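You operate a simulated robot arm through the tools that you are given. There is no shell and no other tool. Be economical: measure what you need, move in short steps, check, and stop when the job is done.

Carry out the task below with a simulated robot arm. There is one attempt and no reset: what you move stays moved.

JOB
Lift the blue drum's pump: yellow valve shut, both coupling levers free.
Fine: shut the valve on the pump and let the feed gauge drop before the levers; the selector of the stirrer and the ratchet handle stay as they are.

It is judged by the outcome, as a careful person would: the job done as asked, and still so three seconds after it is handed in. It fails if anything else is knocked over, pushed out of place, dropped, spilled or broken.

ROBOT AND FRAMES
A 7-joint arm with a vacuum gripper on a trunk, on a base that drives. Base frame: it is fixed to the floor where the robot stands at the start and does not move with it; the origin is under the middle of the robot, x ahead of it, y to its left, z up. Units: cm, degrees, N and s.
With the tool pointing down near the work surface it reaches from about 10 to 56 cm from the robot's upright axis, wherever it stands. Its first joint turns from -69.0 to 172.0 degrees. Places, roughly: blue drum [70, 30, 50]; ratchet handle of the blue drum [60, 0, 70]; selector of the stirrer [60, 40, 110]; silver pump on the blue drum [70, 10, 120]; stirrer side lever of the steel coupling on the bl [70, 20, 100]; valve side lever of the steel coupling on the blue [80, 10, 100]; yellow valve on the pump of the blue drum [80, 0, 110]. Payload 1.06 kg.
Tool frame: the origin (TCP) lies in the middle of the cups' lips, and z points out of the cups. The gripper has 1 cup of 2.4 cm across, covering 2.4 by 2.4 cm (tool x, y); the bellows give 0.8 cm. With the vacuum on, a cup seals on a smooth face that it is pressed against (1 to 4 N); it does not hold porous or soft things. The pull reaches 23 N.
Orientation is that of the tool frame in the base frame, as [roll, pitch, yaw] about the fixed x, y, z axes, in that order (R = Rz(yaw) Ry(pitch) Rx(roll)). With the cups facing straight down, the tool's x points along the base's -x, its y along +y and its z along -z.

CONTROLS
- The arm moves only by the tool play_rows. Its argument "deltas" is a list of rows, each an object (a shift or turn left out is 0, a gripper value left out holds the last) with "slide": the shift along the tool's x, y, z in cm, a list of three; "turn": the turn, a rotation vector about the tool's x, y, z in degrees, a list of three; "valve": the vacuum: 1 switches it on, 0 off. In form: [{"slide": [x, y, z], "turn": [ax, ay, az], "valve": valve}, ...]. A call has 1 to 10 rows; each row shifts and turns the commanded pose from where the row before left it, along the tool's axes as they then stand. Rows are played at 5 a second. More than 5 cm and 8.6 degrees between two rows, or a gripper value outside its range, and nothing of the call is played. A pose out of reach is approached as far as the arm can. The call stops where the force on the tool passes 40 N (or 10 N more than at its start, if that is more) or the arm is blocked; 0.2 s more then pass. The pull builds up within a second once a cup has sealed. Time passes only in rows, and 0.2 s behind the last, so rows that do not move give it time. The reply holds the time, the measured pose of the TCP, the force on the tool along the base axes and the pull of the vacuum, in the units named above and with some noise, with the torque about the TCP (base axes, N m) and any sound that the robot's microphone picked up, and new pictures: "pictures" is both (left out), scene, wrist or none.
- Cameras (640 x 400 px; columns grow to the right, rows downward): "scene" is now at [20.42, 3.74, 109.74]; the picture's right is [0.41, -0.91, 0.00], its down [-0.20, -0.09, -0.97] and it looks along [0.89, 0.40, -0.22] (base axes); focal length 214 px, centre (320, 200). "wrist" rides on the gripper at [7.8, 1.9, -9.6] in the tool frame; the picture's right is [-0.24, 0.97, 0.00], its down [-0.71, -0.17, -0.69] and it looks along [-0.67, -0.16, 0.73] (tool axes); focal length 243 px, centre (320, 200). There is no depth. A picture from a camera that has moved, and an enlarged one, comes with that camera's place and axes in the base frame and with its lens.
- lift_body(by): slides the trunk up (or, below 0, down) by that many cm; the arm and the scene camera ride with it, the base frame stays. It gives what a move gives, with no picture.
- base_move(legs): drives the robot by 1 to 6 legs, each [ahead, left, turn to the left] in cm, cm and degrees, along the robot's own axes; the way and the turn of a leg run together, so that a leg with both is an arc; at most 150 cm and 180 degrees a leg. The arm and the cameras ride along, it lands a little off, and it stops where it bumps. It gives what a move gives, and a new picture of the scene camera.
- pan_tilt(pan, tilt): turns the head with the scene camera to pan (to the left, within 80 degrees either way) and tilt (down, from -29 to 69), counted from straight ahead of the robot. It gives what a move gives, and a new picture of the scene camera.
- enlarge(camera, box): a new picture of the part [left, top, right, bottom] of that camera's present view, enlarged. The clock stands still meanwhile.
- close_job(): hands the job in; it is judged then, once.

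Go step by step. Nothing tells you exact positions but the pictures and the camera data: compare them with the known pose of the tool, close in by small moves and look again before you grip or let go. The budget is 120 turns and 260 pictures, counting those below and the enlarged ones. Unless the task says otherwise, let go and move clear before handing in, and close with one line.

The tools are called after "Emit:" by a JSON object that holds its "name" and its "arguments". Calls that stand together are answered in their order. play_rows: Moves the arm, as the interface text tells. Its arguments: {"type":"object","properties":{"deltas":{"type":"array","items":{"type":"object","properties":{"slide":{"type":"array","items":{"type":"number"}},"turn":{"type":"array","items":{"type":"number"}},"valve":{"type":"number"}}}},"pictures":{"type":"string","enum":["both","scene","wrist","none"]}},"required":["deltas"]} The other tools are called the same way: lift_body (by) slides the trunk up or down; base_move (legs) drives the base; pan_tilt (pan, tilt) turns the head that bears the scene camera; enlarge (camera, box) takes an enlarged picture of a part of a camera's view; close_job () hands the job in.

At the start:

```text
t: 0.0
ee_pos: [25.29, 11.42, 100.17]
tcp_rot: [180.0, 0.0, 180.0]
force: [0.2, -0.2, 0.4]
ft_torque: [0.01, 0.04, 0.0]
pull: 0.0
trunk travel left (down, up): [-22.5, 26.7]
robot x, y, heading: [0.1, 0.32, 0.2]
head pan, tilt: [24.2, 12.9]
```

scene: 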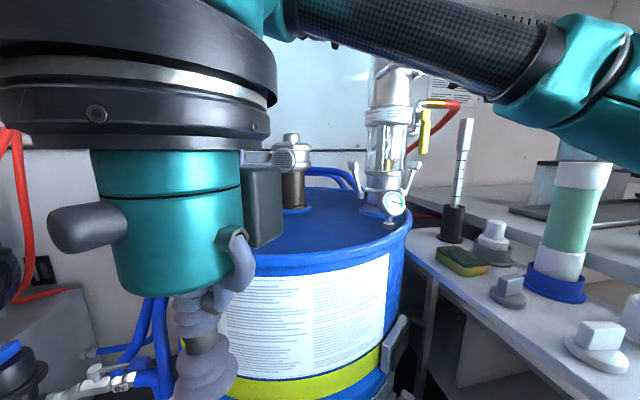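
wrist: 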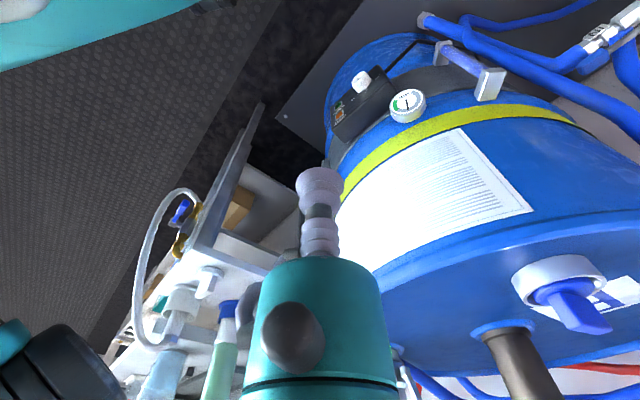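

The scene view shows the blue drum with the silver pump, its yellow valve handle and the coupling with two levers and a gauge. I'll take a closer look at them first.

Emit:
{"name": "enlarge", "arguments": {"camera": "scene", "box": [330, 50, 490, 250]}}

Emit:
{"name": "pan_tilt", "arguments": {"pan": 5, "tilt": 0}}

```text
2.00 times, centred on (410, 150) of scene
camera zoom: at [20.42, 3.74, 109.74], right [0.41, -0.91, 0.0], down [-0.2, -0.09, -0.97], along [0.89, 0.4, -0.22], focal length 429 px, centre (140, 300)
```

zoom: 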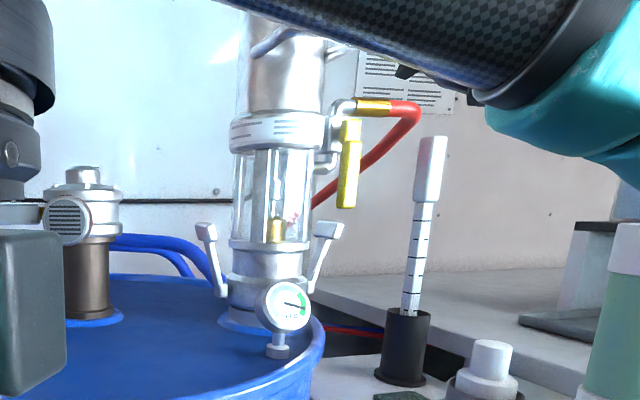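

```text
t: 0.8
ee_pos: [25.24, 11.49, 100.05]
tcp_rot: [179.9, 0.0, -180.0]
force: [0.0, 0.3, 0.2]
ft_torque: [0.0, 0.02, -0.01]
pull: 0.0
trunk travel left (down, up): [-22.5, 26.7]
robot x, y, heading: [-0.03, -0.07, -0.0]
head pan, tilt: [5.0, 0.0]
camera scene: at [20.88, 0.71, 111.8], right [0.09, -1.0, 0.0], down [0.0, 0.0, -1.0], along [1.0, 0.09, 0.0], focal length 214 px, centre (320, 200)
```

scene: 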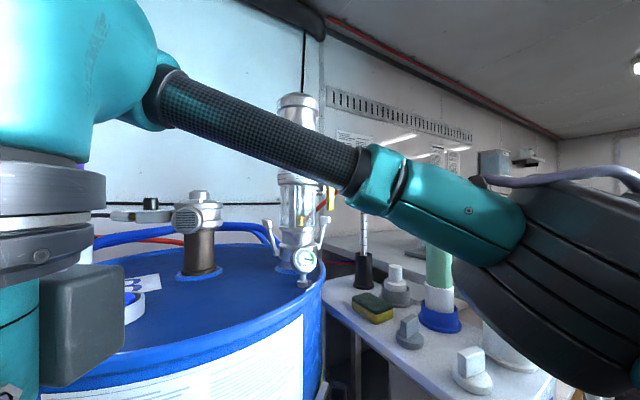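

The arm crosses the view of the pump. Before driving closer I'll check the floor and the bench clearance.

Emit:
{"name": "pan_tilt", "arguments": {"pan": 0, "tilt": 50}}

Emit:
{"name": "pan_tilt", "arguments": {"pan": -50, "tilt": 40}}

```text
t: 2.0
ee_pos: [25.15, 11.33, 100.03]
tcp_rot: [180.0, 0.0, -180.0]
force: [-0.6, -0.2, 0.6]
ft_torque: [-0.03, 0.05, 0.0]
pull: 0.1
trunk travel left (down, up): [-22.5, 26.7]
robot x, y, heading: [0.13, -0.4, 0.2]
head pan, tilt: [0.0, 50.0]
camera scene: at [19.61, -0.08, 104.03], right [0.0, -1.0, 0.0], down [-0.77, 0.0, -0.64], along [0.64, 0.0, -0.77], focal length 214 px, centre (320, 200)
```

scene: 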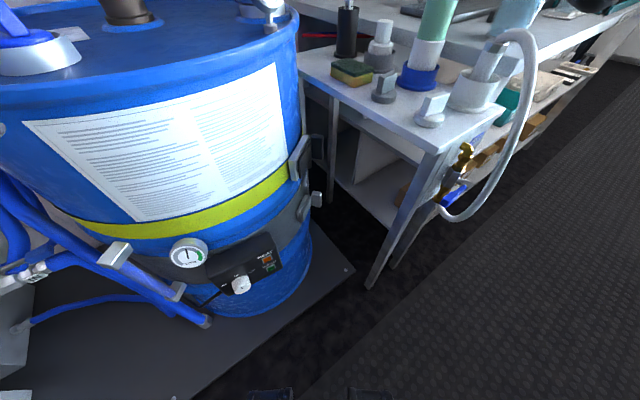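

```text
t: 3.2
ee_pos: [25.19, 11.36, 99.99]
tcp_rot: [179.9, 0.0, -180.0]
force: [0.7, -0.6, 0.6]
ft_torque: [-0.02, -0.03, -0.01]
pull: 0.1
trunk travel left (down, up): [-22.5, 26.7]
robot x, y, heading: [-0.31, 0.07, 0.1]
head pan, tilt: [-50.0, 40.0]
camera scene: at [17.38, -6.59, 105.44], right [-0.77, -0.64, 0.0], down [-0.41, 0.49, -0.77], along [0.49, -0.59, -0.64], focal length 214 px, centre (320, 200)
```

scene: 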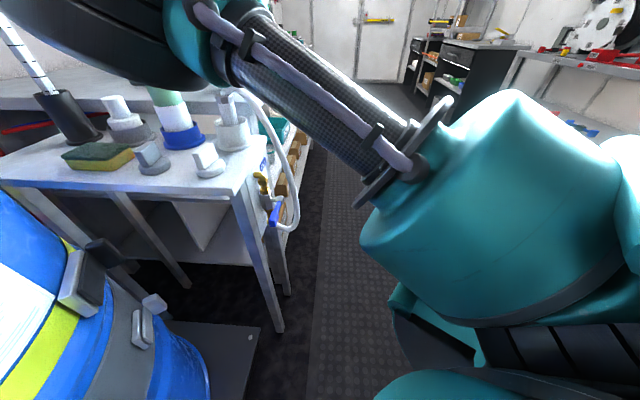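

The bench is to the right, the drum stands on a plate, and the pump top is near z 138. I'll raise the trunk so that I can see the pump below the forearm.

Emit:
{"name": "lift_body", "arguments": {"by": 20}}

Emit:
{"name": "pan_tilt", "arguments": {"pan": 5, "tilt": 20}}

Emit:
{"name": "enlarge", "arguments": {"camera": "scene", "box": [220, 80, 400, 240]}}

```text
t: 5.3
ee_pos: [25.17, 11.28, 119.96]
tcp_rot: [179.9, 0.0, 179.8]
force: [-0.3, -0.2, 0.2]
ft_torque: [-0.03, 0.01, 0.01]
pull: 0.0
trunk travel left (down, up): [-42.5, 6.7]
robot x, y, heading: [0.3, 0.12, 0.4]
head pan, tilt: [-50.0, 40.0]
```

```text
t: 6.6
ee_pos: [25.11, 11.3, 120.0]
tcp_rot: [179.9, 0.0, 180.0]
force: [-0.9, 0.2, 0.4]
ft_torque: [0.01, -0.01, -0.02]
pull: 0.0
trunk travel left (down, up): [-42.5, 6.7]
robot x, y, heading: [-0.3, -0.1, -0.3]
head pan, tilt: [5.0, 20.0]
camera scene: at [15.46, 0.72, 129.2], right [0.09, -1.0, 0.0], down [-0.34, -0.03, -0.94], along [0.94, 0.08, -0.34], focal length 214 px, centre (320, 200)
```

scene: 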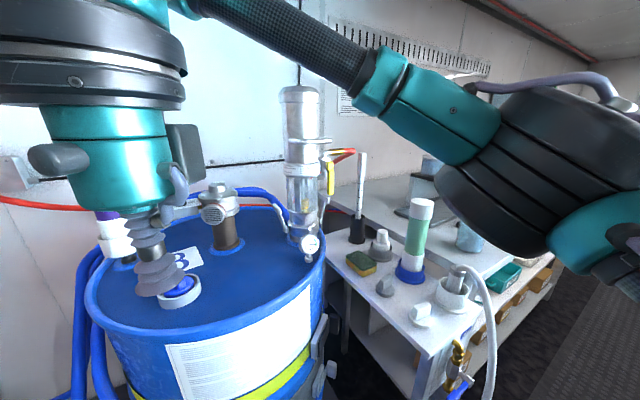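

```text
2.50 times, centred on (310, 160) of scene
camera zoom: at [15.46, 0.72, 129.2], right [0.09, -1.0, 0.0], down [-0.34, -0.03, -0.94], along [0.94, 0.08, -0.34], focal length 536 px, centre (345, 300)
```

zoom: 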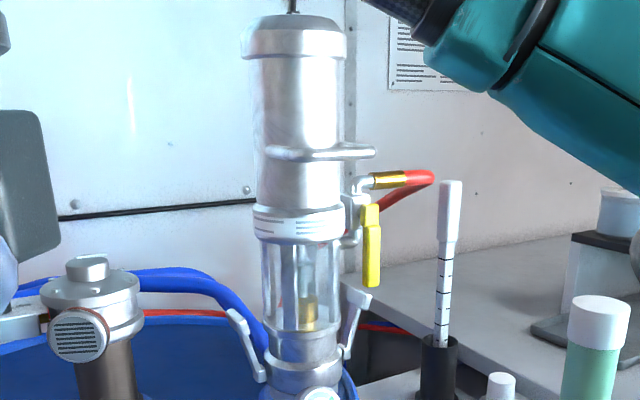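

The valve handle hangs down beside the vertical pipe at about (75, 3, 114), and the pump top is at about (70, 10, 136). I'll creep forward with the arm held high and look again.

Emit:
{"name": "base_move", "arguments": {"legs": [[12, 0, 0]]}}

Emit:
{"name": "play_rows", "arguments": {"deltas": [{"slide": [0, 0, 0]}], "pictures": "wrist"}}

Emit:
{"name": "enlarge", "arguments": {"camera": "scene", "box": [220, 60, 420, 260]}}

```text
t: 7.8
ee_pos: [37.14, 11.43, 120.08]
tcp_rot: [179.9, 0.1, 179.9]
force: [0.5, 0.6, -0.1]
ft_torque: [0.0, 0.02, 0.03]
pull: 0.0
trunk travel left (down, up): [-42.5, 6.7]
robot x, y, heading: [11.87, -0.17, -0.1]
head pan, tilt: [5.0, 20.0]
camera scene: at [27.48, 0.74, 129.19], right [0.09, -1.0, 0.0], down [-0.34, -0.03, -0.94], along [0.94, 0.08, -0.34], focal length 214 px, centre (320, 200)
```

scene: 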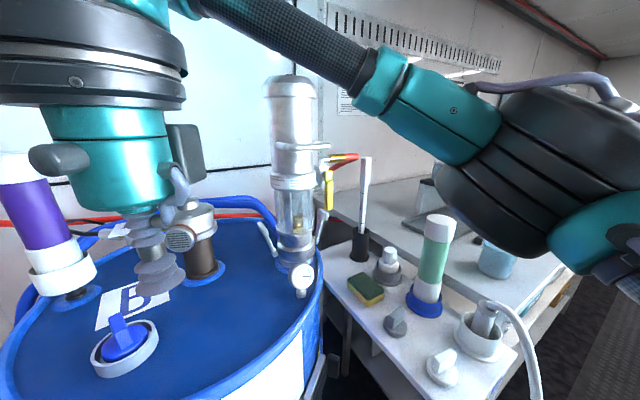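

```text
t: 8.2
ee_pos: [37.12, 11.36, 120.11]
tcp_rot: [179.8, 0.0, 180.0]
force: [-0.1, 0.0, 0.1]
ft_torque: [0.03, -0.01, -0.02]
pull: 0.1
trunk travel left (down, up): [-42.5, 6.7]
robot x, y, heading: [11.68, 0.4, 0.1]
head pan, tilt: [5.0, 20.0]
camera wrist: at [29.27, 13.26, 129.55], right [0.24, 0.97, 0.0], down [0.71, -0.17, 0.69], along [0.67, -0.16, -0.73], focal length 243 px, centre (320, 200)
```

wrist: 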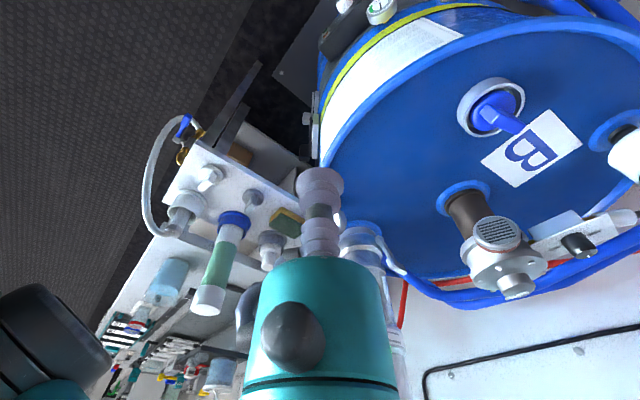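

```text
2.00 times, centred on (320, 160) of scene
camera zoom: at [27.41, 0.74, 129.2], right [0.09, -1.0, 0.0], down [-0.34, -0.03, -0.94], along [0.94, 0.08, -0.34], focal length 429 px, centre (320, 280)
```

zoom: 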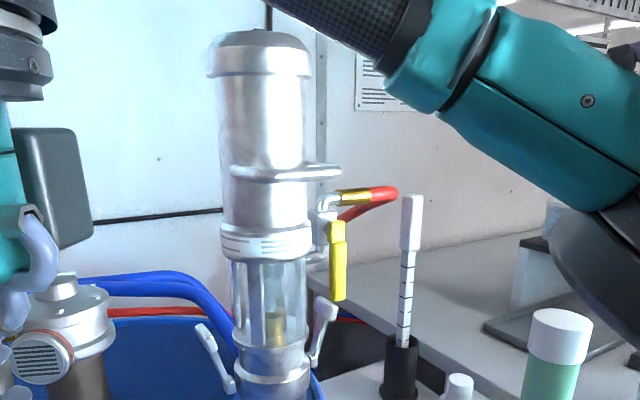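

The pump axis is at about (69.5, 10) and the valve pivot at about (76.5, 3, 117.6). I'll raise the tool and use the wrist camera to see how the valve and levers turn.

Emit:
{"name": "lift_body", "arguments": {"by": 6.5}}

Emit:
{"name": "play_rows", "arguments": {"deltas": [{"slide": [0, 0, -4]}, {"slide": [0, 0, -4]}, {"slide": [-1, 2, -4]}, {"slide": [-2, 3, -3]}, {"slide": [-2, 3, -3]}, {"slide": [-2, 3, -3]}]}}

```text
t: 9.3
ee_pos: [37.19, 11.32, 126.49]
tcp_rot: [180.0, 0.0, 180.0]
force: [0.1, 0.0, 0.1]
ft_torque: [-0.02, -0.01, 0.0]
pull: 0.1
trunk travel left (down, up): [-49.0, 0.2]
robot x, y, heading: [11.88, -0.07, -0.1]
head pan, tilt: [5.0, 20.0]
```

```text
t: 10.7
ee_pos: [38.59, 14.22, 139.46]
tcp_rot: [179.9, 0.2, -179.9]
force: [0.7, 0.5, -0.6]
ft_torque: [-0.01, 0.02, -0.06]
pull: 0.1
out of reach, approached as far as the arm can: row 4, 5, 6
trunk travel left (down, up): [-49.0, 0.2]
robot x, y, heading: [11.04, 0.24, 0.2]
head pan, tilt: [5.0, 20.0]
camera scene: at [21.55, 0.72, 136.36], right [0.09, -1.0, 0.0], down [-0.34, -0.03, -0.94], along [0.94, 0.08, -0.34], focal length 214 px, centre (320, 200)
camera wrist: at [30.79, 16.03, 148.95], right [0.24, 0.97, 0.0], down [0.71, -0.17, 0.69], along [0.67, -0.16, -0.73], focal length 243 px, centre (320, 200)
```

scene: 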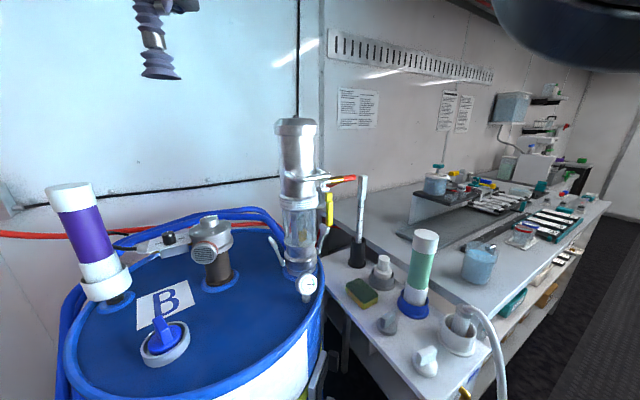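
wrist: 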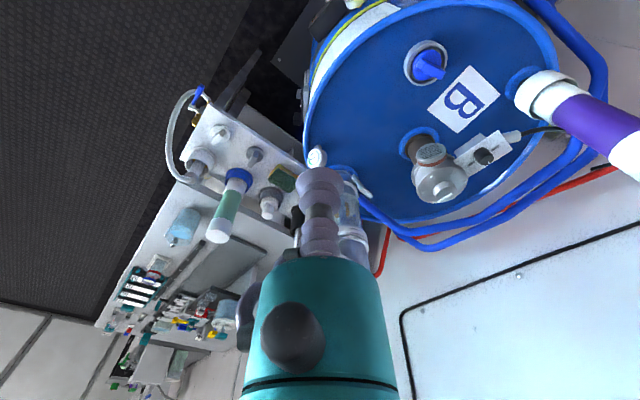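

The scene view is clear now. I'll enlarge the pump and its coupling.

Emit:
{"name": "enlarge", "arguments": {"camera": "scene", "box": [260, 160, 360, 222]}}

Emit:
{"name": "enlarge", "arguments": {"camera": "scene", "box": [250, 215, 370, 305]}}

Emit:
{"name": "enlarge", "arguments": {"camera": "wrist", "box": [260, 130, 400, 260]}}

```text
6.40 times, centred on (310, 191) of scene
camera zoom: at [21.55, 0.72, 136.36], right [0.09, -1.0, 0.0], down [-0.34, -0.03, -0.94], along [0.94, 0.08, -0.34], focal length 1373 px, centre (384, 258)
```

zoom: 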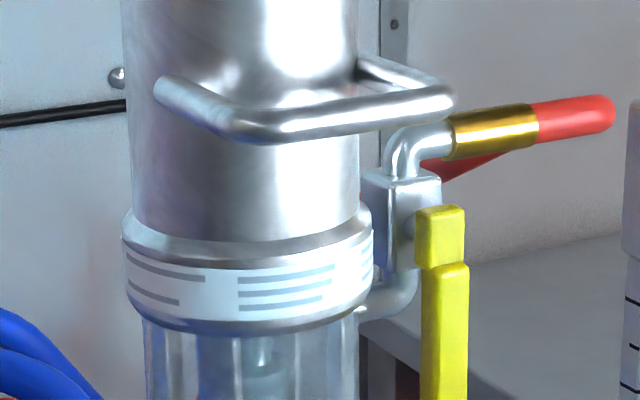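

```text
4.44 times, centred on (310, 260) of scene
camera zoom: at [21.55, 0.72, 136.36], right [0.09, -1.0, 0.0], down [-0.34, -0.03, -0.94], along [0.94, 0.08, -0.34], focal length 953 px, centre (364, -67)
```

zoom: 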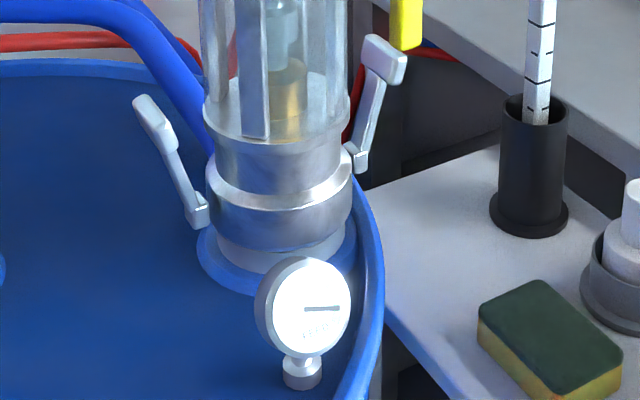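

```text
3.08 times, centred on (330, 195) of wrist
camera zoom: at [30.79, 16.03, 148.95], right [0.24, 0.97, 0.0], down [0.71, -0.17, 0.69], along [0.67, -0.16, -0.73], focal length 746 px, centre (289, 215)
```

zoom: 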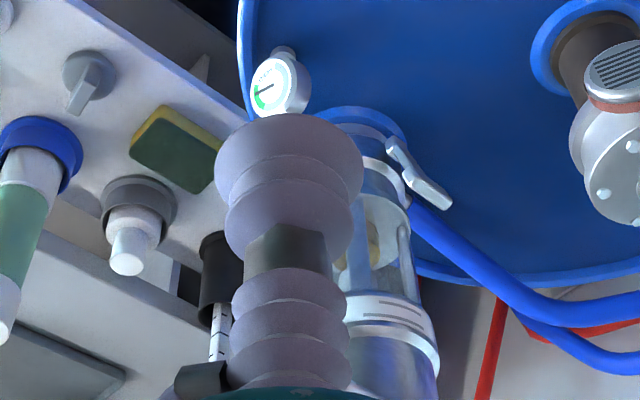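

Now the layout is clear. The pump axis is at about (75, 11), and the lever tips are at about (70.3, 17.8, 106.6) on the stirrer side and (79.8, 4.5, 106.2) on the valve side. The valve body is vertical with the handle hanging down (open), so it shuts by swinging outward. I'll bring the tool in front of the pump and reorient it to point horizontally with the wrist camera on top.

Emit:
{"name": "play_rows", "arguments": {"deltas": [{"slide": [0, -3, 4]}, {"slide": [0, -3, 4]}, {"slide": [-3, -3, 3]}, {"slide": [-3, -3, 2]}, {"slide": [-3, -3, 0]}], "pictures": "none"}}

```text
refused: row 3 steps farther than a row can; nothing moved
```

Emit:
{"name": "play_rows", "arguments": {"deltas": [{"slide": [0, -3, 3.9]}, {"slide": [0, -3, 3.9]}, {"slide": [-3, -3, 2]}, {"slide": [-3, -3, 2]}, {"slide": [-3, -3, 0]}], "pictures": "scene"}}

```text
t: 11.9
ee_pos: [47.52, -0.78, 127.53]
tcp_rot: [179.9, 0.0, 180.0]
force: [-1.0, -0.5, 0.9]
ft_torque: [-0.02, -0.01, -0.03]
pull: 0.1
trunk travel left (down, up): [-49.0, 0.2]
robot x, y, heading: [11.58, 0.05, -0.1]
head pan, tilt: [5.0, 20.0]
camera scene: at [21.56, 0.69, 136.36], right [0.09, -1.0, 0.0], down [-0.34, -0.03, -0.94], along [0.94, 0.08, -0.34], focal length 214 px, centre (320, 200)
```

scene: 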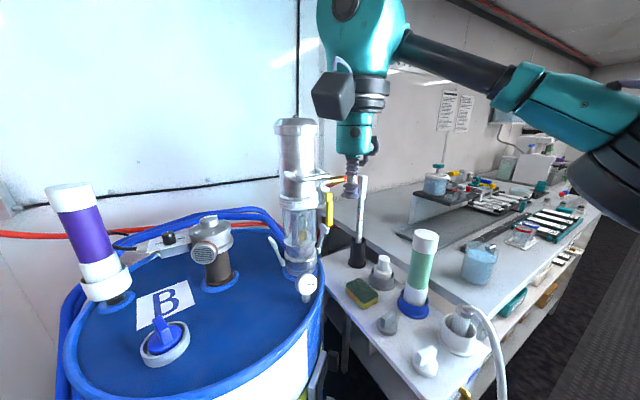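

Clear so far. Next I'll turn the tool about its axis so that the camera ends up on the upper side.

Emit:
{"name": "play_rows", "arguments": {"deltas": [{"turn": [0, 0, 8.5]}, {"turn": [0, 0, 8.5]}, {"turn": [0, 0, 8.5]}, {"turn": [0, 0, 8.5]}, {"turn": [0, 0, 8.5]}, {"turn": [0, 0, 8.5]}, {"turn": [0, 0, 8.5]}, {"turn": [0, 0, 8.5]}, {"turn": [0, 0, 8.5]}], "pictures": "none"}}

Emit:
{"name": "play_rows", "arguments": {"deltas": [{"turn": [0, 0, 8.5]}, {"turn": [0, 0, 8.5]}, {"turn": [0, 0, 8.5]}, {"turn": [0, 0, 8.5]}, {"turn": [0, 0, 8.5]}, {"turn": [0, 0, 8.5]}, {"turn": [0, 0, 8.5]}, {"turn": [0, 0, 8.4]}], "pictures": "both"}}

```text
t: 13.9
ee_pos: [47.41, -0.79, 127.6]
tcp_rot: [179.9, -0.1, 103.4]
force: [0.9, 0.2, 0.2]
ft_torque: [0.01, -0.01, -0.01]
pull: 0.0
trunk travel left (down, up): [-49.0, 0.2]
robot x, y, heading: [12.29, -0.07, -0.2]
head pan, tilt: [5.0, 20.0]
```

```text
t: 15.7
ee_pos: [47.54, -0.64, 127.69]
tcp_rot: [180.0, -0.1, 35.4]
force: [0.1, 0.0, 0.2]
ft_torque: [0.02, -0.02, 0.0]
pull: 0.1
trunk travel left (down, up): [-49.0, 0.2]
robot x, y, heading: [12.04, 0.06, -0.2]
head pan, tilt: [5.0, 20.0]
camera scene: at [21.53, 0.74, 136.37], right [0.09, -1.0, 0.0], down [-0.34, -0.03, -0.94], along [0.94, 0.08, -0.34], focal length 214 px, centre (320, 200)
camera wrist: at [54.89, 2.28, 137.21], right [0.37, -0.93, 0.0], down [-0.68, -0.27, 0.68], along [-0.64, -0.25, -0.73], focal length 243 px, centre (320, 200)
```

scene: 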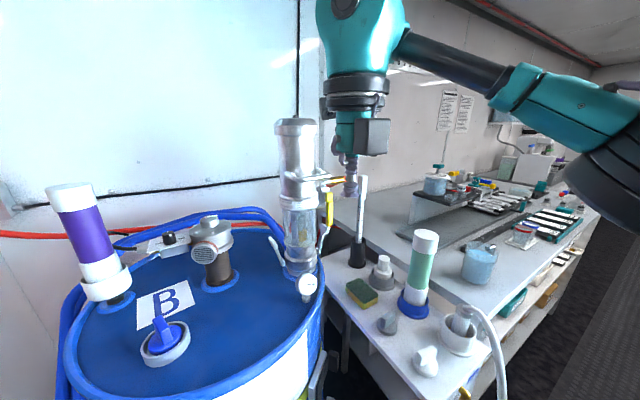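
wrist: 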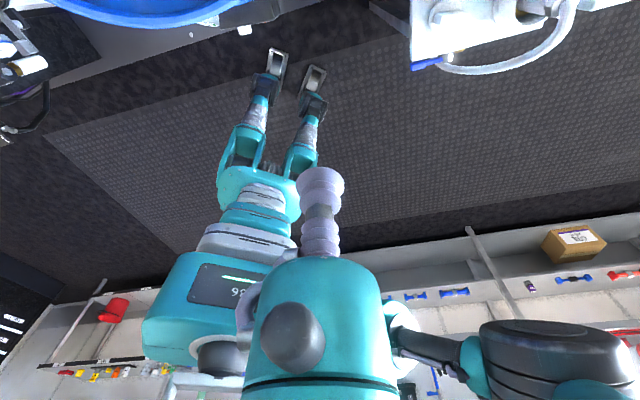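

The base has a narrow footprint. Next I'll pitch the tool up to horizontal while moving out to a point in front of the pump.

Emit:
{"name": "play_rows", "arguments": {"deltas": [{"slide": [1.55, 1.1, 0], "turn": [0, 8.18, 0]}, {"slide": [1.53, 1.1, 0.22], "turn": [0, 8.18, 0]}, {"slide": [1.49, 1.1, 0.44], "turn": [0, 8.18, 0]}, {"slide": [1.41, 1.1, 0.64], "turn": [0, 8.18, 0]}, {"slide": [1.3, 1.1, 0.84], "turn": [0, 8.18, 0]}, {"slide": [1.17, 1.1, 1.01], "turn": [0, 8.18, 0]}], "pictures": "scene"}}

```text
t: 17.1
ee_pos: [59.03, -0.82, 127.73]
tcp_rot: [-179.9, -49.3, 35.6]
force: [0.9, 0.6, -0.5]
ft_torque: [-0.02, 0.0, 0.01]
pull: 0.0
trunk travel left (down, up): [-49.0, 0.2]
robot x, y, heading: [11.85, -0.44, -0.2]
head pan, tilt: [5.0, 20.0]
camera scene: at [21.55, 0.71, 136.36], right [0.09, -1.0, 0.0], down [-0.34, -0.03, -0.94], along [0.94, 0.08, -0.34], focal length 214 px, centre (320, 200)
```

scene: 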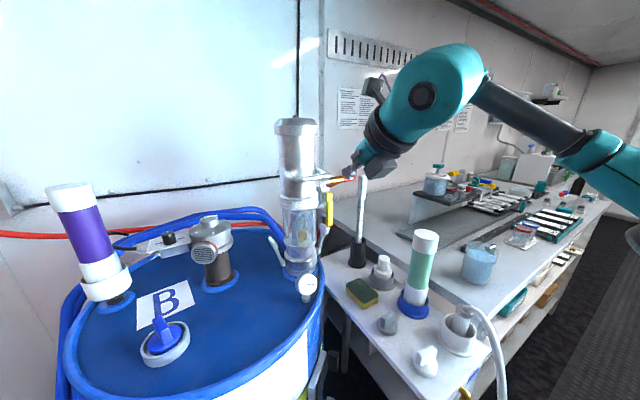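

Emit:
{"name": "play_rows", "arguments": {"deltas": [{"slide": [1.01, 1.1, 1.17], "turn": [0, 8.18, 0]}, {"slide": [0.84, 1.1, 1.3], "turn": [0, 8.18, 0]}, {"slide": [0.64, 1.1, 1.41], "turn": [0, 8.18, 0]}, {"slide": [0.44, 1.1, 1.49], "turn": [0, 8.18, 0]}, {"slide": [0.22, 1.0, 1.53], "turn": [0, 8.18, 0]}], "pictures": "both"}}

Emit:
{"name": "enlarge", "arguments": {"camera": "wrist", "box": [220, 60, 480, 220]}}

```text
t: 18.3
ee_pos: [68.44, -0.54, 127.8]
tcp_rot: [10.5, -89.8, -155.0]
force: [-0.5, -0.1, 0.9]
ft_torque: [0.02, -0.02, 0.04]
pull: 0.1
trunk travel left (down, up): [-49.0, 0.2]
robot x, y, heading: [11.99, -0.04, 0.1]
head pan, tilt: [5.0, 20.0]
camera scene: at [21.57, 0.75, 136.36], right [0.09, -1.0, 0.0], down [-0.34, -0.03, -0.94], along [0.94, 0.08, -0.34], focal length 214 px, centre (320, 200)
camera wrist: at [61.65, -7.63, 135.45], right [0.57, -0.79, -0.23], down [-0.65, -0.26, -0.71], along [0.5, 0.56, -0.66], focal length 243 px, centre (320, 200)
```

scene: 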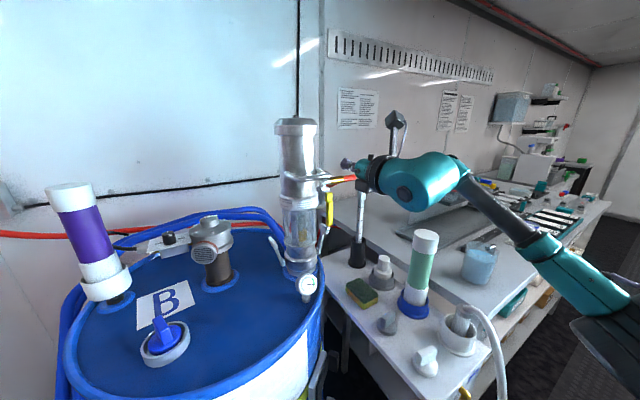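
wrist: 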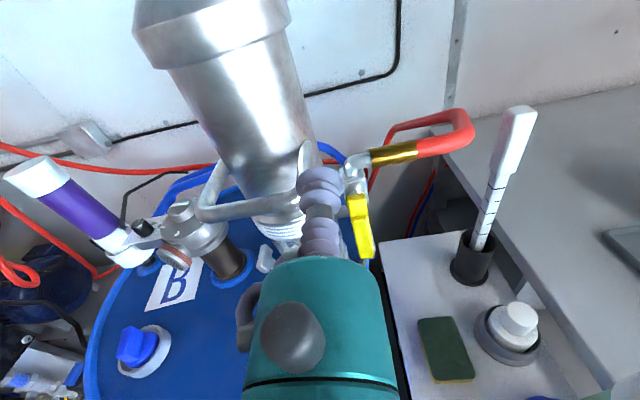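

```text
2.46 times, centred on (350, 140) of wrist
camera zoom: at [61.65, -7.63, 135.45], right [0.57, -0.79, -0.23], down [-0.65, -0.26, -0.71], along [0.5, 0.56, -0.66], focal length 597 px, centre (246, 348)
```

zoom: 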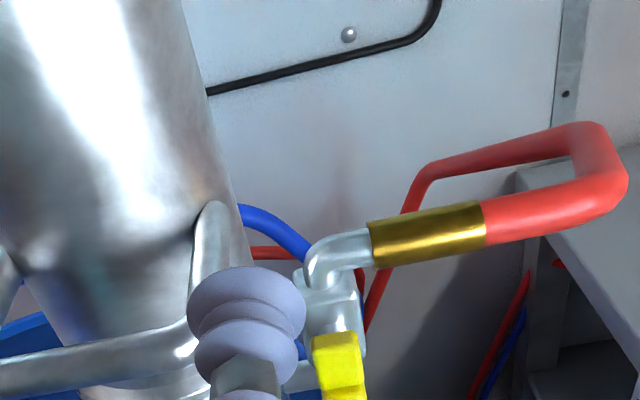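

In the pump frame the handle sits 7 cm out and 3.7 cm toward the robot from the pump axis, spanning z 109 to 118. The cup is now 12 cm in front, so I'll lower everything with the trunk to handle-tip height.

Emit:
{"name": "lift_body", "arguments": {"by": -9}}

Emit:
{"name": "pan_tilt", "arguments": {"pan": -20, "tilt": 25}}

```text
t: 19.5
ee_pos: [68.14, -0.61, 118.7]
tcp_rot: [9.5, -89.9, -153.9]
force: [0.1, 0.0, 0.7]
ft_torque: [0.0, 0.0, 0.0]
pull: 0.0
trunk travel left (down, up): [-40.0, 9.2]
robot x, y, heading: [11.86, 0.03, -0.2]
head pan, tilt: [5.0, 20.0]
```

```text
t: 20.4
ee_pos: [68.26, -0.67, 118.6]
tcp_rot: [-39.5, -89.9, -104.9]
force: [0.0, -0.6, 1.0]
ft_torque: [0.0, 0.02, 0.03]
pull: 0.0
trunk travel left (down, up): [-40.0, 9.2]
robot x, y, heading: [12.22, 0.1, -0.1]
head pan, tilt: [-20.0, 25.0]
camera scene: at [28.02, -3.21, 125.48], right [-0.34, -0.94, 0.0], down [-0.4, 0.14, -0.91], along [0.85, -0.31, -0.42], focal length 214 px, centre (320, 200)
```

scene: 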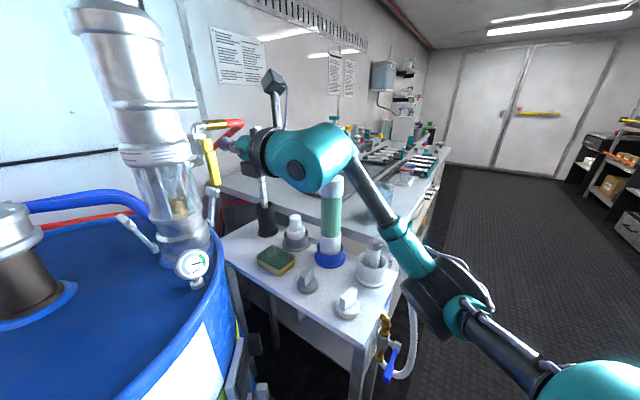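

Emit:
{"name": "lift_body", "arguments": {"by": -8}}

Emit:
{"name": "play_rows", "arguments": {"deltas": [{"slide": [0, -1.0, 3]}, {"slide": [0, 0, 2.5]}], "pictures": "both"}}

Emit:
{"name": "enlarge", "arguments": {"camera": "wrist", "box": [240, 90, 440, 240]}}

```text
t: 21.6
ee_pos: [68.26, -0.64, 110.72]
tcp_rot: [-11.0, -89.9, -133.6]
force: [0.5, 0.2, -1.1]
ft_torque: [-0.02, 0.03, -0.01]
pull: 0.1
trunk travel left (down, up): [-32.0, 17.2]
robot x, y, heading: [12.14, -0.09, -0.0]
head pan, tilt: [-20.0, 25.0]
```

```text
t: 22.2
ee_pos: [72.23, 3.44, 110.65]
tcp_rot: [-8.0, -89.9, -136.4]
force: [0.2, 0.2, -0.3]
ft_torque: [0.02, 0.0, 0.01]
pull: 0.1
trunk travel left (down, up): [-32.0, 17.2]
robot x, y, heading: [12.11, 0.26, 0.1]
head pan, tilt: [-20.0, 25.0]
camera scene: at [30.33, -3.21, 117.08], right [-0.34, -0.94, 0.0], down [-0.4, 0.14, -0.91], along [0.85, -0.31, -0.42], focal length 214 px, centre (320, 200)
camera wrist: at [65.53, -3.65, 118.45], right [0.57, -0.79, -0.24], down [-0.66, -0.26, -0.71], along [0.5, 0.56, -0.67], focal length 243 px, centre (320, 200)
```

scene: 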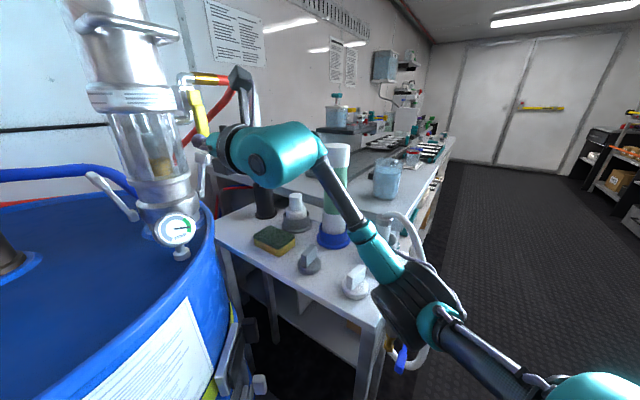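
wrist: 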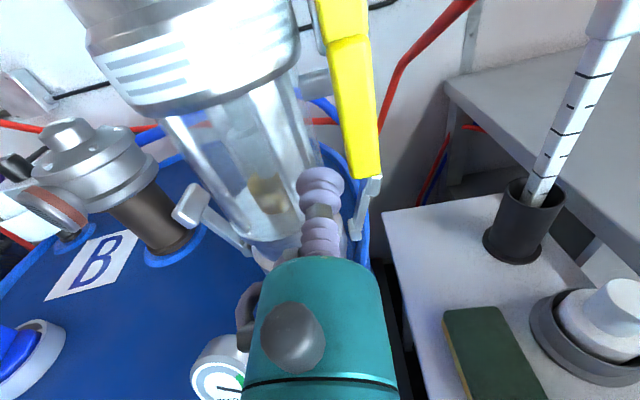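

```text
2.67 times, centred on (340, 165) of wrist
camera zoom: at [65.53, -3.65, 118.45], right [0.57, -0.79, -0.24], down [-0.66, -0.26, -0.71], along [0.5, 0.56, -0.67], focal length 647 px, centre (267, 293)
```

zoom: 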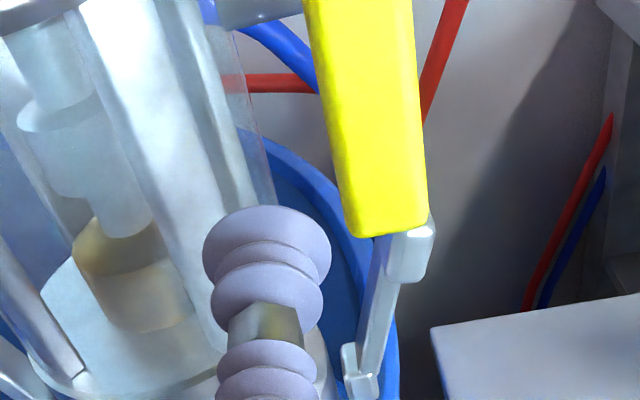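

The cup is 4.5 cm out from the axis, level with the handle's lower end and just inside it. I'll slide it in past the handle's inner side and push outward.

Emit:
{"name": "play_rows", "arguments": {"deltas": [{"slide": [0, -0.2, 1.6]}, {"slide": [0, 0, 1.6]}], "pictures": "wrist"}}

Emit:
{"name": "enlarge", "arguments": {"camera": "wrist", "box": [240, 90, 440, 240]}}

```text
t: 22.8
ee_pos: [74.71, 5.32, 110.68]
tcp_rot: [-33.3, -90.0, -111.1]
force: [-0.2, -0.1, 0.6]
ft_torque: [0.03, 0.02, 0.0]
pull: 0.0
trunk travel left (down, up): [-32.0, 17.2]
robot x, y, heading: [11.99, 0.26, 0.2]
head pan, tilt: [-20.0, 25.0]
camera wrist: at [67.99, -1.73, 118.41], right [0.57, -0.79, -0.24], down [-0.66, -0.26, -0.71], along [0.5, 0.56, -0.66], focal length 243 px, centre (320, 200)
```

wrist: 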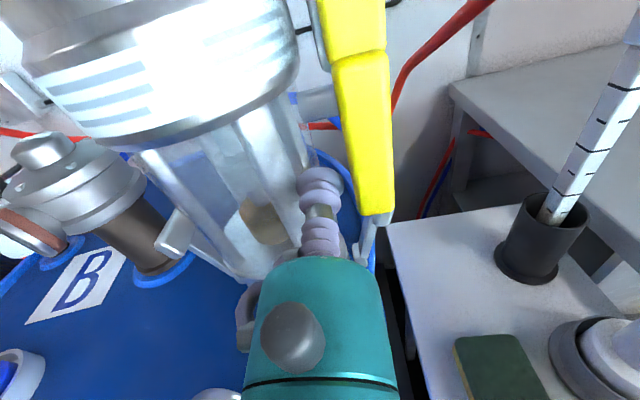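

```text
2.67 times, centred on (340, 165) of wrist
camera zoom: at [67.99, -1.73, 118.41], right [0.57, -0.79, -0.24], down [-0.66, -0.26, -0.71], along [0.5, 0.56, -0.66], focal length 647 px, centre (267, 293)
```

zoom: 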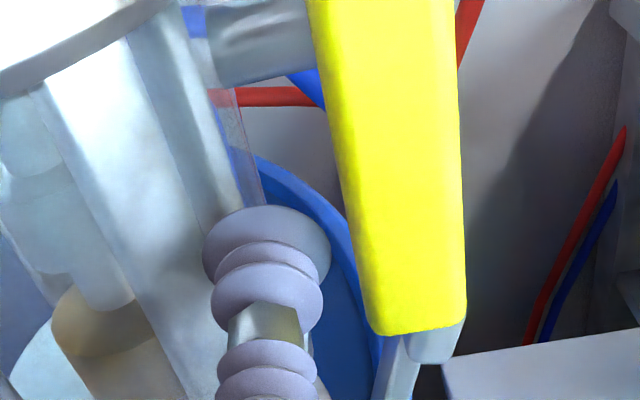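

The cup sits beside the inner edge of the handle. Next I'll push along the arc, outward first and then rising.

Emit:
{"name": "play_rows", "arguments": {"deltas": [{"slide": [0, 0.8, 0]}, {"slide": [-0.15, 0.8, 0]}, {"slide": [-0.1, 0.8, 0]}, {"slide": [0.05, 0.9, 0]}, {"slide": [0.2, 0.9, 0]}], "pictures": "wrist"}}

```text
t: 24.0
ee_pos: [77.24, 1.95, 110.72]
tcp_rot: [-7.3, -89.8, -137.1]
force: [-0.8, 0.3, -0.8]
ft_torque: [0.0, -0.02, 0.01]
pull: 0.1
trunk travel left (down, up): [-32.0, 17.2]
robot x, y, heading: [11.91, -0.03, -0.1]
head pan, tilt: [-20.0, 25.0]
camera wrist: at [70.44, -5.17, 118.46], right [0.57, -0.79, -0.24], down [-0.66, -0.26, -0.71], along [0.5, 0.56, -0.67], focal length 243 px, centre (320, 200)
```

wrist: 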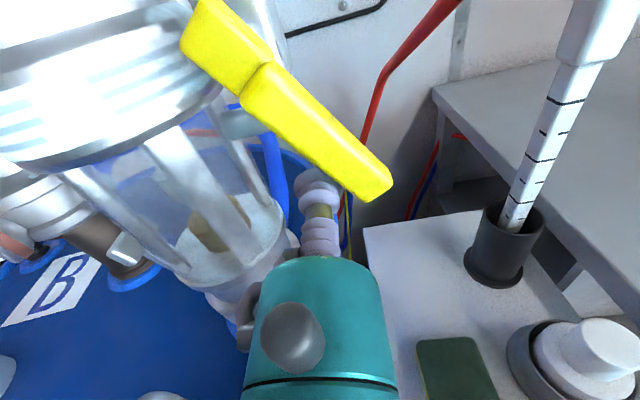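

The handle swings freely outward. I'll carry on along the arc.

Emit:
{"name": "play_rows", "arguments": {"deltas": [{"slide": [0.3, 0.9, 0]}, {"slide": [0.45, 0.95, 0]}, {"slide": [0.55, 0.8, 0]}, {"slide": [0.65, 0.75, 0]}, {"slide": [0.75, 0.6, 0]}, {"slide": [0.8, 0.6, 0]}], "pictures": "both"}}

```text
t: 25.4
ee_pos: [79.81, -1.88, 114.15]
tcp_rot: [-29.1, -89.9, -115.2]
force: [-0.8, 0.7, -0.5]
ft_torque: [-0.02, -0.01, 0.01]
pull: 0.1
trunk travel left (down, up): [-32.0, 17.2]
robot x, y, heading: [12.12, 0.0, -0.1]
head pan, tilt: [-20.0, 25.0]
camera scene: at [30.32, -3.22, 117.08], right [-0.34, -0.94, 0.0], down [-0.4, 0.14, -0.91], along [0.85, -0.31, -0.42], focal length 214 px, centre (320, 200)
camera wrist: at [73.17, -8.92, 121.94], right [0.57, -0.79, -0.24], down [-0.66, -0.26, -0.71], along [0.5, 0.56, -0.66], focal length 243 px, centre (320, 200)
```

scene: 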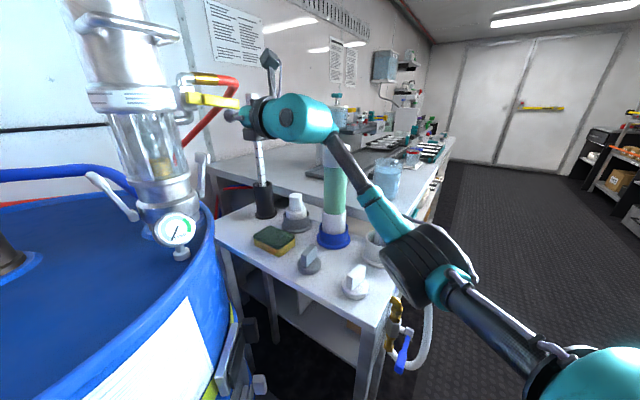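
wrist: 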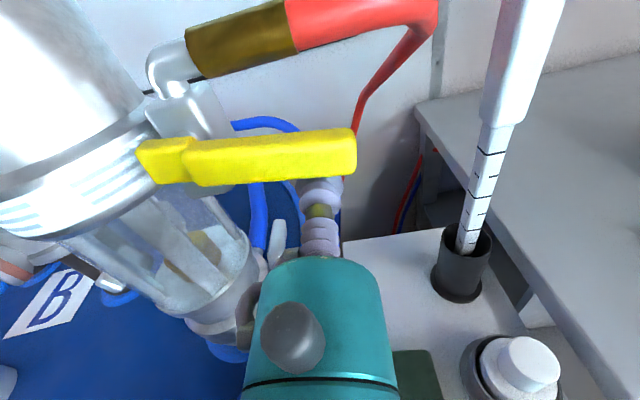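

The handle is nearly horizontal. I'll nudge it upward in small steps until it meets its stop.

Emit:
{"name": "play_rows", "arguments": {"deltas": [{"slide": [0.5, 0.1, 0]}, {"slide": [0.5, 0, 0]}, {"slide": [0.5, 0, 0]}], "pictures": "both"}}

Emit:
{"name": "enlarge", "arguments": {"camera": "scene", "box": [60, 60, 260, 260]}}

```text
t: 26.2
ee_pos: [79.97, -1.92, 115.51]
tcp_rot: [-149.9, -89.7, 5.4]
force: [-1.5, 0.4, -6.2]
ft_torque: [0.0, -0.03, 0.03]
pull: 0.3
trunk travel left (down, up): [-32.0, 17.2]
robot x, y, heading: [11.63, -0.03, 0.2]
head pan, tilt: [-20.0, 25.0]
camera scene: at [30.35, -3.22, 117.07], right [-0.34, -0.94, 0.0], down [-0.4, 0.14, -0.91], along [0.85, -0.31, -0.42], focal length 214 px, centre (320, 200)
camera wrist: at [73.28, -8.97, 123.28], right [0.56, -0.79, -0.24], down [-0.66, -0.26, -0.71], along [0.5, 0.55, -0.67], focal length 243 px, centre (320, 200)
```

scene: 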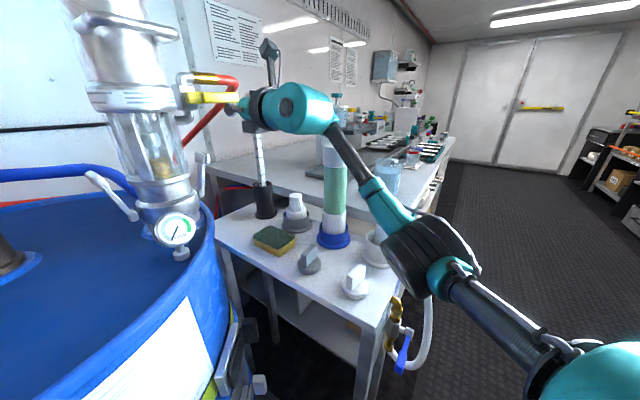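
wrist: 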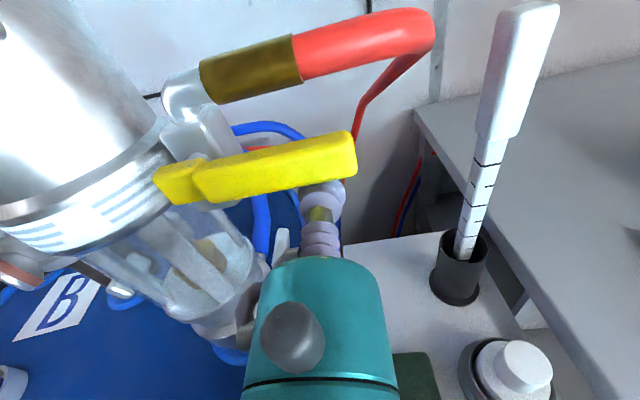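

```text
2.00 times, centred on (160, 160) of scene
camera zoom: at [30.35, -3.22, 117.07], right [-0.34, -0.94, 0.0], down [-0.4, 0.14, -0.91], along [0.85, -0.31, -0.42], focal length 429 px, centre (640, 280)
```

zoom: 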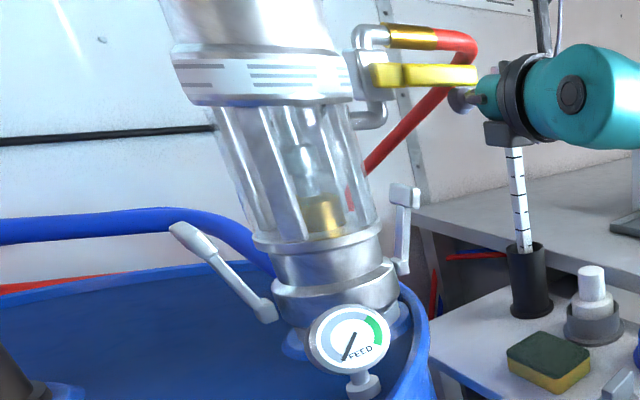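

The handle is horizontal and met its stop at about 6 N, and the FEED gauge needle has fallen. I'll back off and see whether both stay that way.

Emit:
{"name": "play_rows", "arguments": {"deltas": [{"slide": [-1.2, 0, 0]}, {"slide": [0, 0, -3]}, {"slide": [0, 0, -3]}, {"slide": [0, 0, -3]}, {"slide": [0, 0, 0]}, {"slide": [0, 0, 0]}, {"slide": [0, 0, 0]}], "pictures": "wrist"}}

Emit:
{"name": "enlarge", "arguments": {"camera": "scene", "box": [60, 60, 260, 260]}}

```text
t: 27.8
ee_pos: [72.44, -7.03, 114.6]
tcp_rot: [-46.3, -90.0, -97.9]
force: [1.2, 0.5, 0.1]
ft_torque: [-0.03, 0.0, -0.01]
pull: 0.1
trunk travel left (down, up): [-32.0, 17.2]
robot x, y, heading: [11.88, 0.33, -0.4]
head pan, tilt: [-20.0, 25.0]
camera wrist: at [65.8, -14.1, 122.27], right [0.57, -0.79, -0.24], down [-0.66, -0.26, -0.71], along [0.5, 0.56, -0.67], focal length 243 px, centre (320, 200)
```

wrist: 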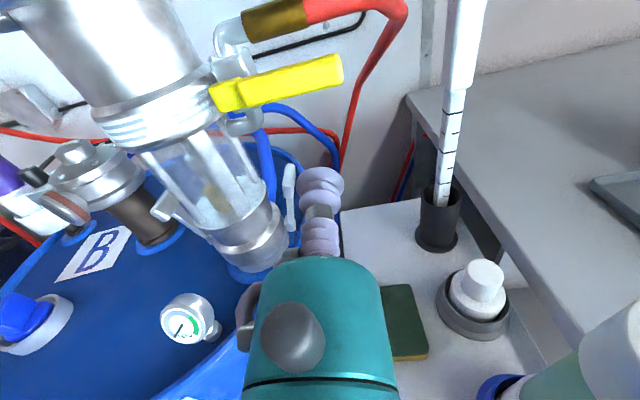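

```text
2.00 times, centred on (160, 160) of scene
camera zoom: at [30.32, -3.22, 117.08], right [-0.34, -0.94, 0.0], down [-0.4, 0.14, -0.91], along [0.85, -0.31, -0.42], focal length 429 px, centre (640, 280)
```

zoom: 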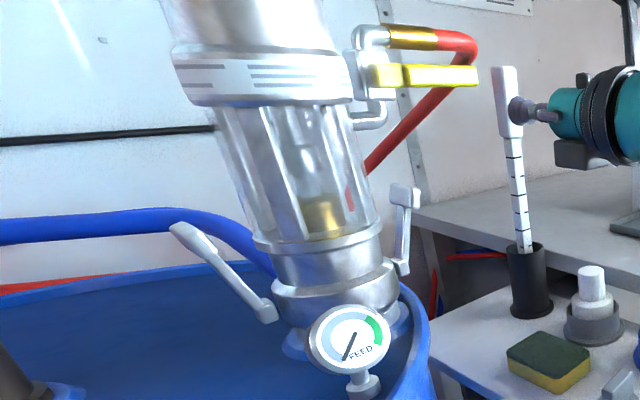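

The valve stays shut and the gauge stays low. Next is the valve-side lever (tip about 7.8 cm out, z 106). I'll put the cup in front of the gap between its tip and the glass.

Emit:
{"name": "play_rows", "arguments": {"deltas": [{"slide": [-3, -2.5, 0]}, {"slide": [-3, -2.5, 0]}, {"slide": [-2.1, -2.5, 0]}, {"slide": [0, 0, 3]}, {"slide": [0, 0, 3]}], "pictures": "both"}}

Emit:
{"name": "enlarge", "arguments": {"camera": "wrist", "box": [240, 60, 440, 200]}}

```text
t: 29.0
ee_pos: [73.15, 2.77, 106.21]
tcp_rot: [157.1, -90.0, 58.6]
force: [-0.1, 0.2, -0.1]
ft_torque: [0.0, -0.04, 0.0]
pull: 0.0
trunk travel left (down, up): [-32.0, 17.2]
robot x, y, heading: [11.97, -0.34, -0.1]
head pan, tilt: [-20.0, 25.0]
camera scene: at [30.34, -3.21, 117.08], right [-0.34, -0.94, 0.0], down [-0.4, 0.14, -0.91], along [0.85, -0.31, -0.42], focal length 214 px, centre (320, 200)
camera wrist: at [66.4, -4.42, 114.11], right [0.57, -0.79, -0.24], down [-0.66, -0.26, -0.71], along [0.5, 0.56, -0.67], focal length 243 px, centre (320, 200)
```

scene: 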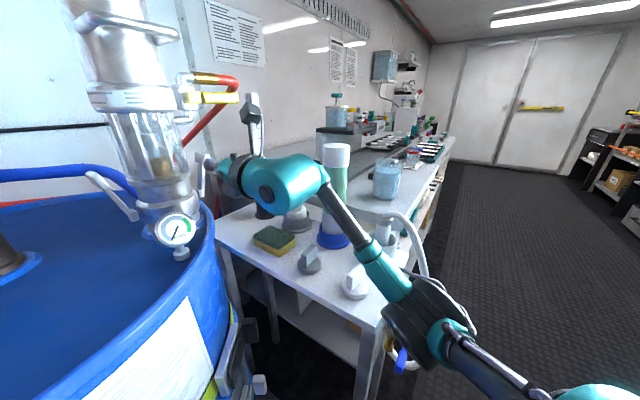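
wrist: 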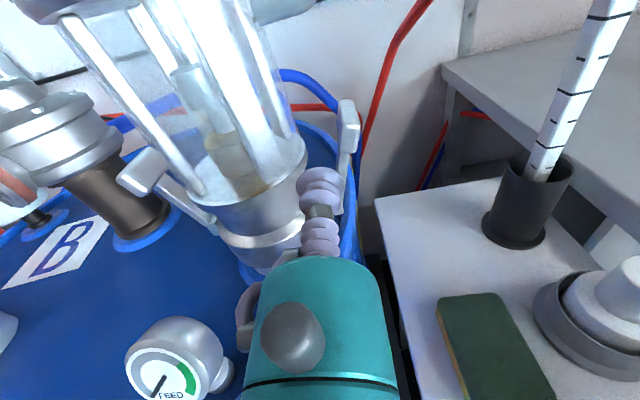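

```text
2.86 times, centred on (340, 130) of wrist
camera zoom: at [66.4, -4.42, 114.11], right [0.57, -0.79, -0.24], down [-0.66, -0.26, -0.71], along [0.5, 0.56, -0.67], focal length 693 px, centre (263, 400)
```

zoom: 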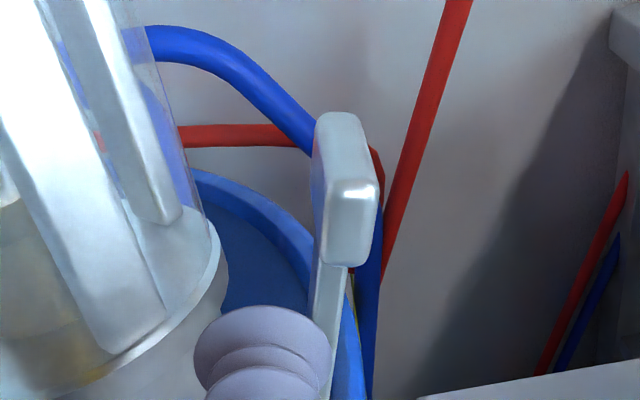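

The cup lines up with the gap between the lever pad (inner side about 6.9 cm out) and the glass. I'll slide it in carefully.

Emit:
{"name": "play_rows", "arguments": {"deltas": [{"slide": [-0.5, 0, 2.5]}, {"slide": [0, 0, 2.2]}, {"slide": [0, 0, 1.0]}, {"slide": [0, 0, 1.0]}], "pictures": "wrist"}}

Emit:
{"name": "enlarge", "arguments": {"camera": "wrist", "box": [240, 100, 440, 240]}}

```text
t: 30.0
ee_pos: [78.39, 6.55, 105.99]
tcp_rot: [-29.7, -89.9, -114.7]
force: [-0.9, 0.2, -0.1]
ft_torque: [-0.02, -0.01, 0.02]
pull: 0.1
trunk travel left (down, up): [-32.0, 17.2]
robot x, y, heading: [12.22, -0.02, 0.1]
head pan, tilt: [-20.0, 25.0]
camera wrist: at [71.87, -0.55, 113.69], right [0.57, -0.79, -0.24], down [-0.66, -0.26, -0.71], along [0.5, 0.56, -0.66], focal length 243 px, centre (320, 200)
```

wrist: 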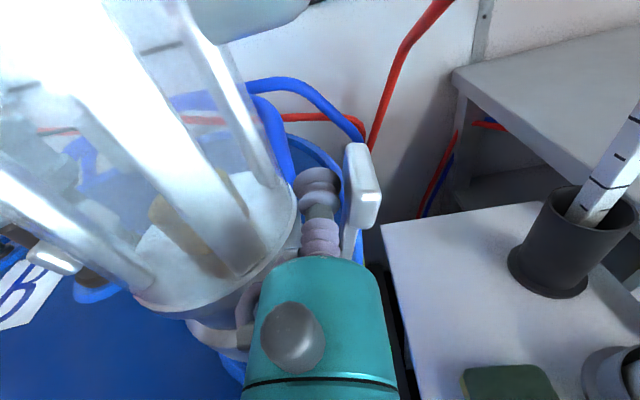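

```text
2.86 times, centred on (340, 170) of wrist
camera zoom: at [71.87, -0.55, 113.69], right [0.57, -0.79, -0.24], down [-0.66, -0.26, -0.71], along [0.5, 0.56, -0.66], focal length 693 px, centre (263, 286)
```

zoom: 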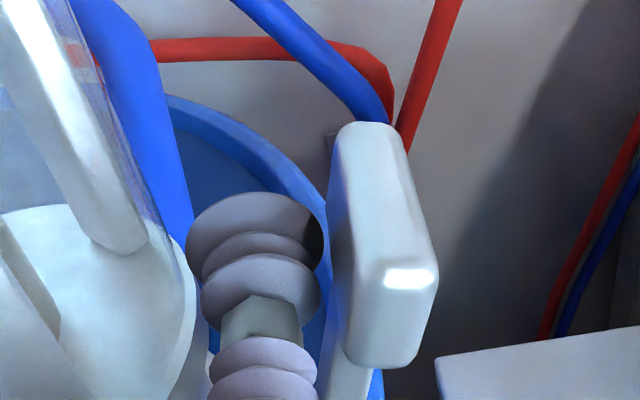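

The cup is in the gap without contact. I'll push outward along the lever's arc.

Emit:
{"name": "play_rows", "arguments": {"deltas": [{"slide": [0, 0.8, 0.3]}, {"slide": [0, 0.8, 0.3]}, {"slide": [-0.2, 0.8, 0]}, {"slide": [-0.3, 0.8, 0]}, {"slide": [-0.4, 0.8, 0]}], "pictures": "wrist"}}

```text
t: 31.2
ee_pos: [81.39, 3.59, 104.91]
tcp_rot: [-38.2, -89.8, -106.2]
force: [-0.3, -0.7, -0.1]
ft_torque: [0.02, 0.0, 0.04]
pull: 0.1
trunk travel left (down, up): [-32.0, 17.2]
robot x, y, heading: [12.01, -0.2, -0.2]
head pan, tilt: [-20.0, 25.0]
camera wrist: at [74.68, -3.58, 112.7], right [0.57, -0.79, -0.24], down [-0.66, -0.26, -0.71], along [0.5, 0.56, -0.67], focal length 243 px, centre (320, 200)
```

wrist: 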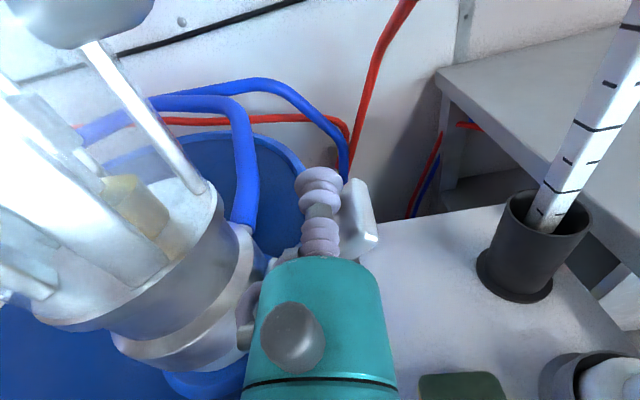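

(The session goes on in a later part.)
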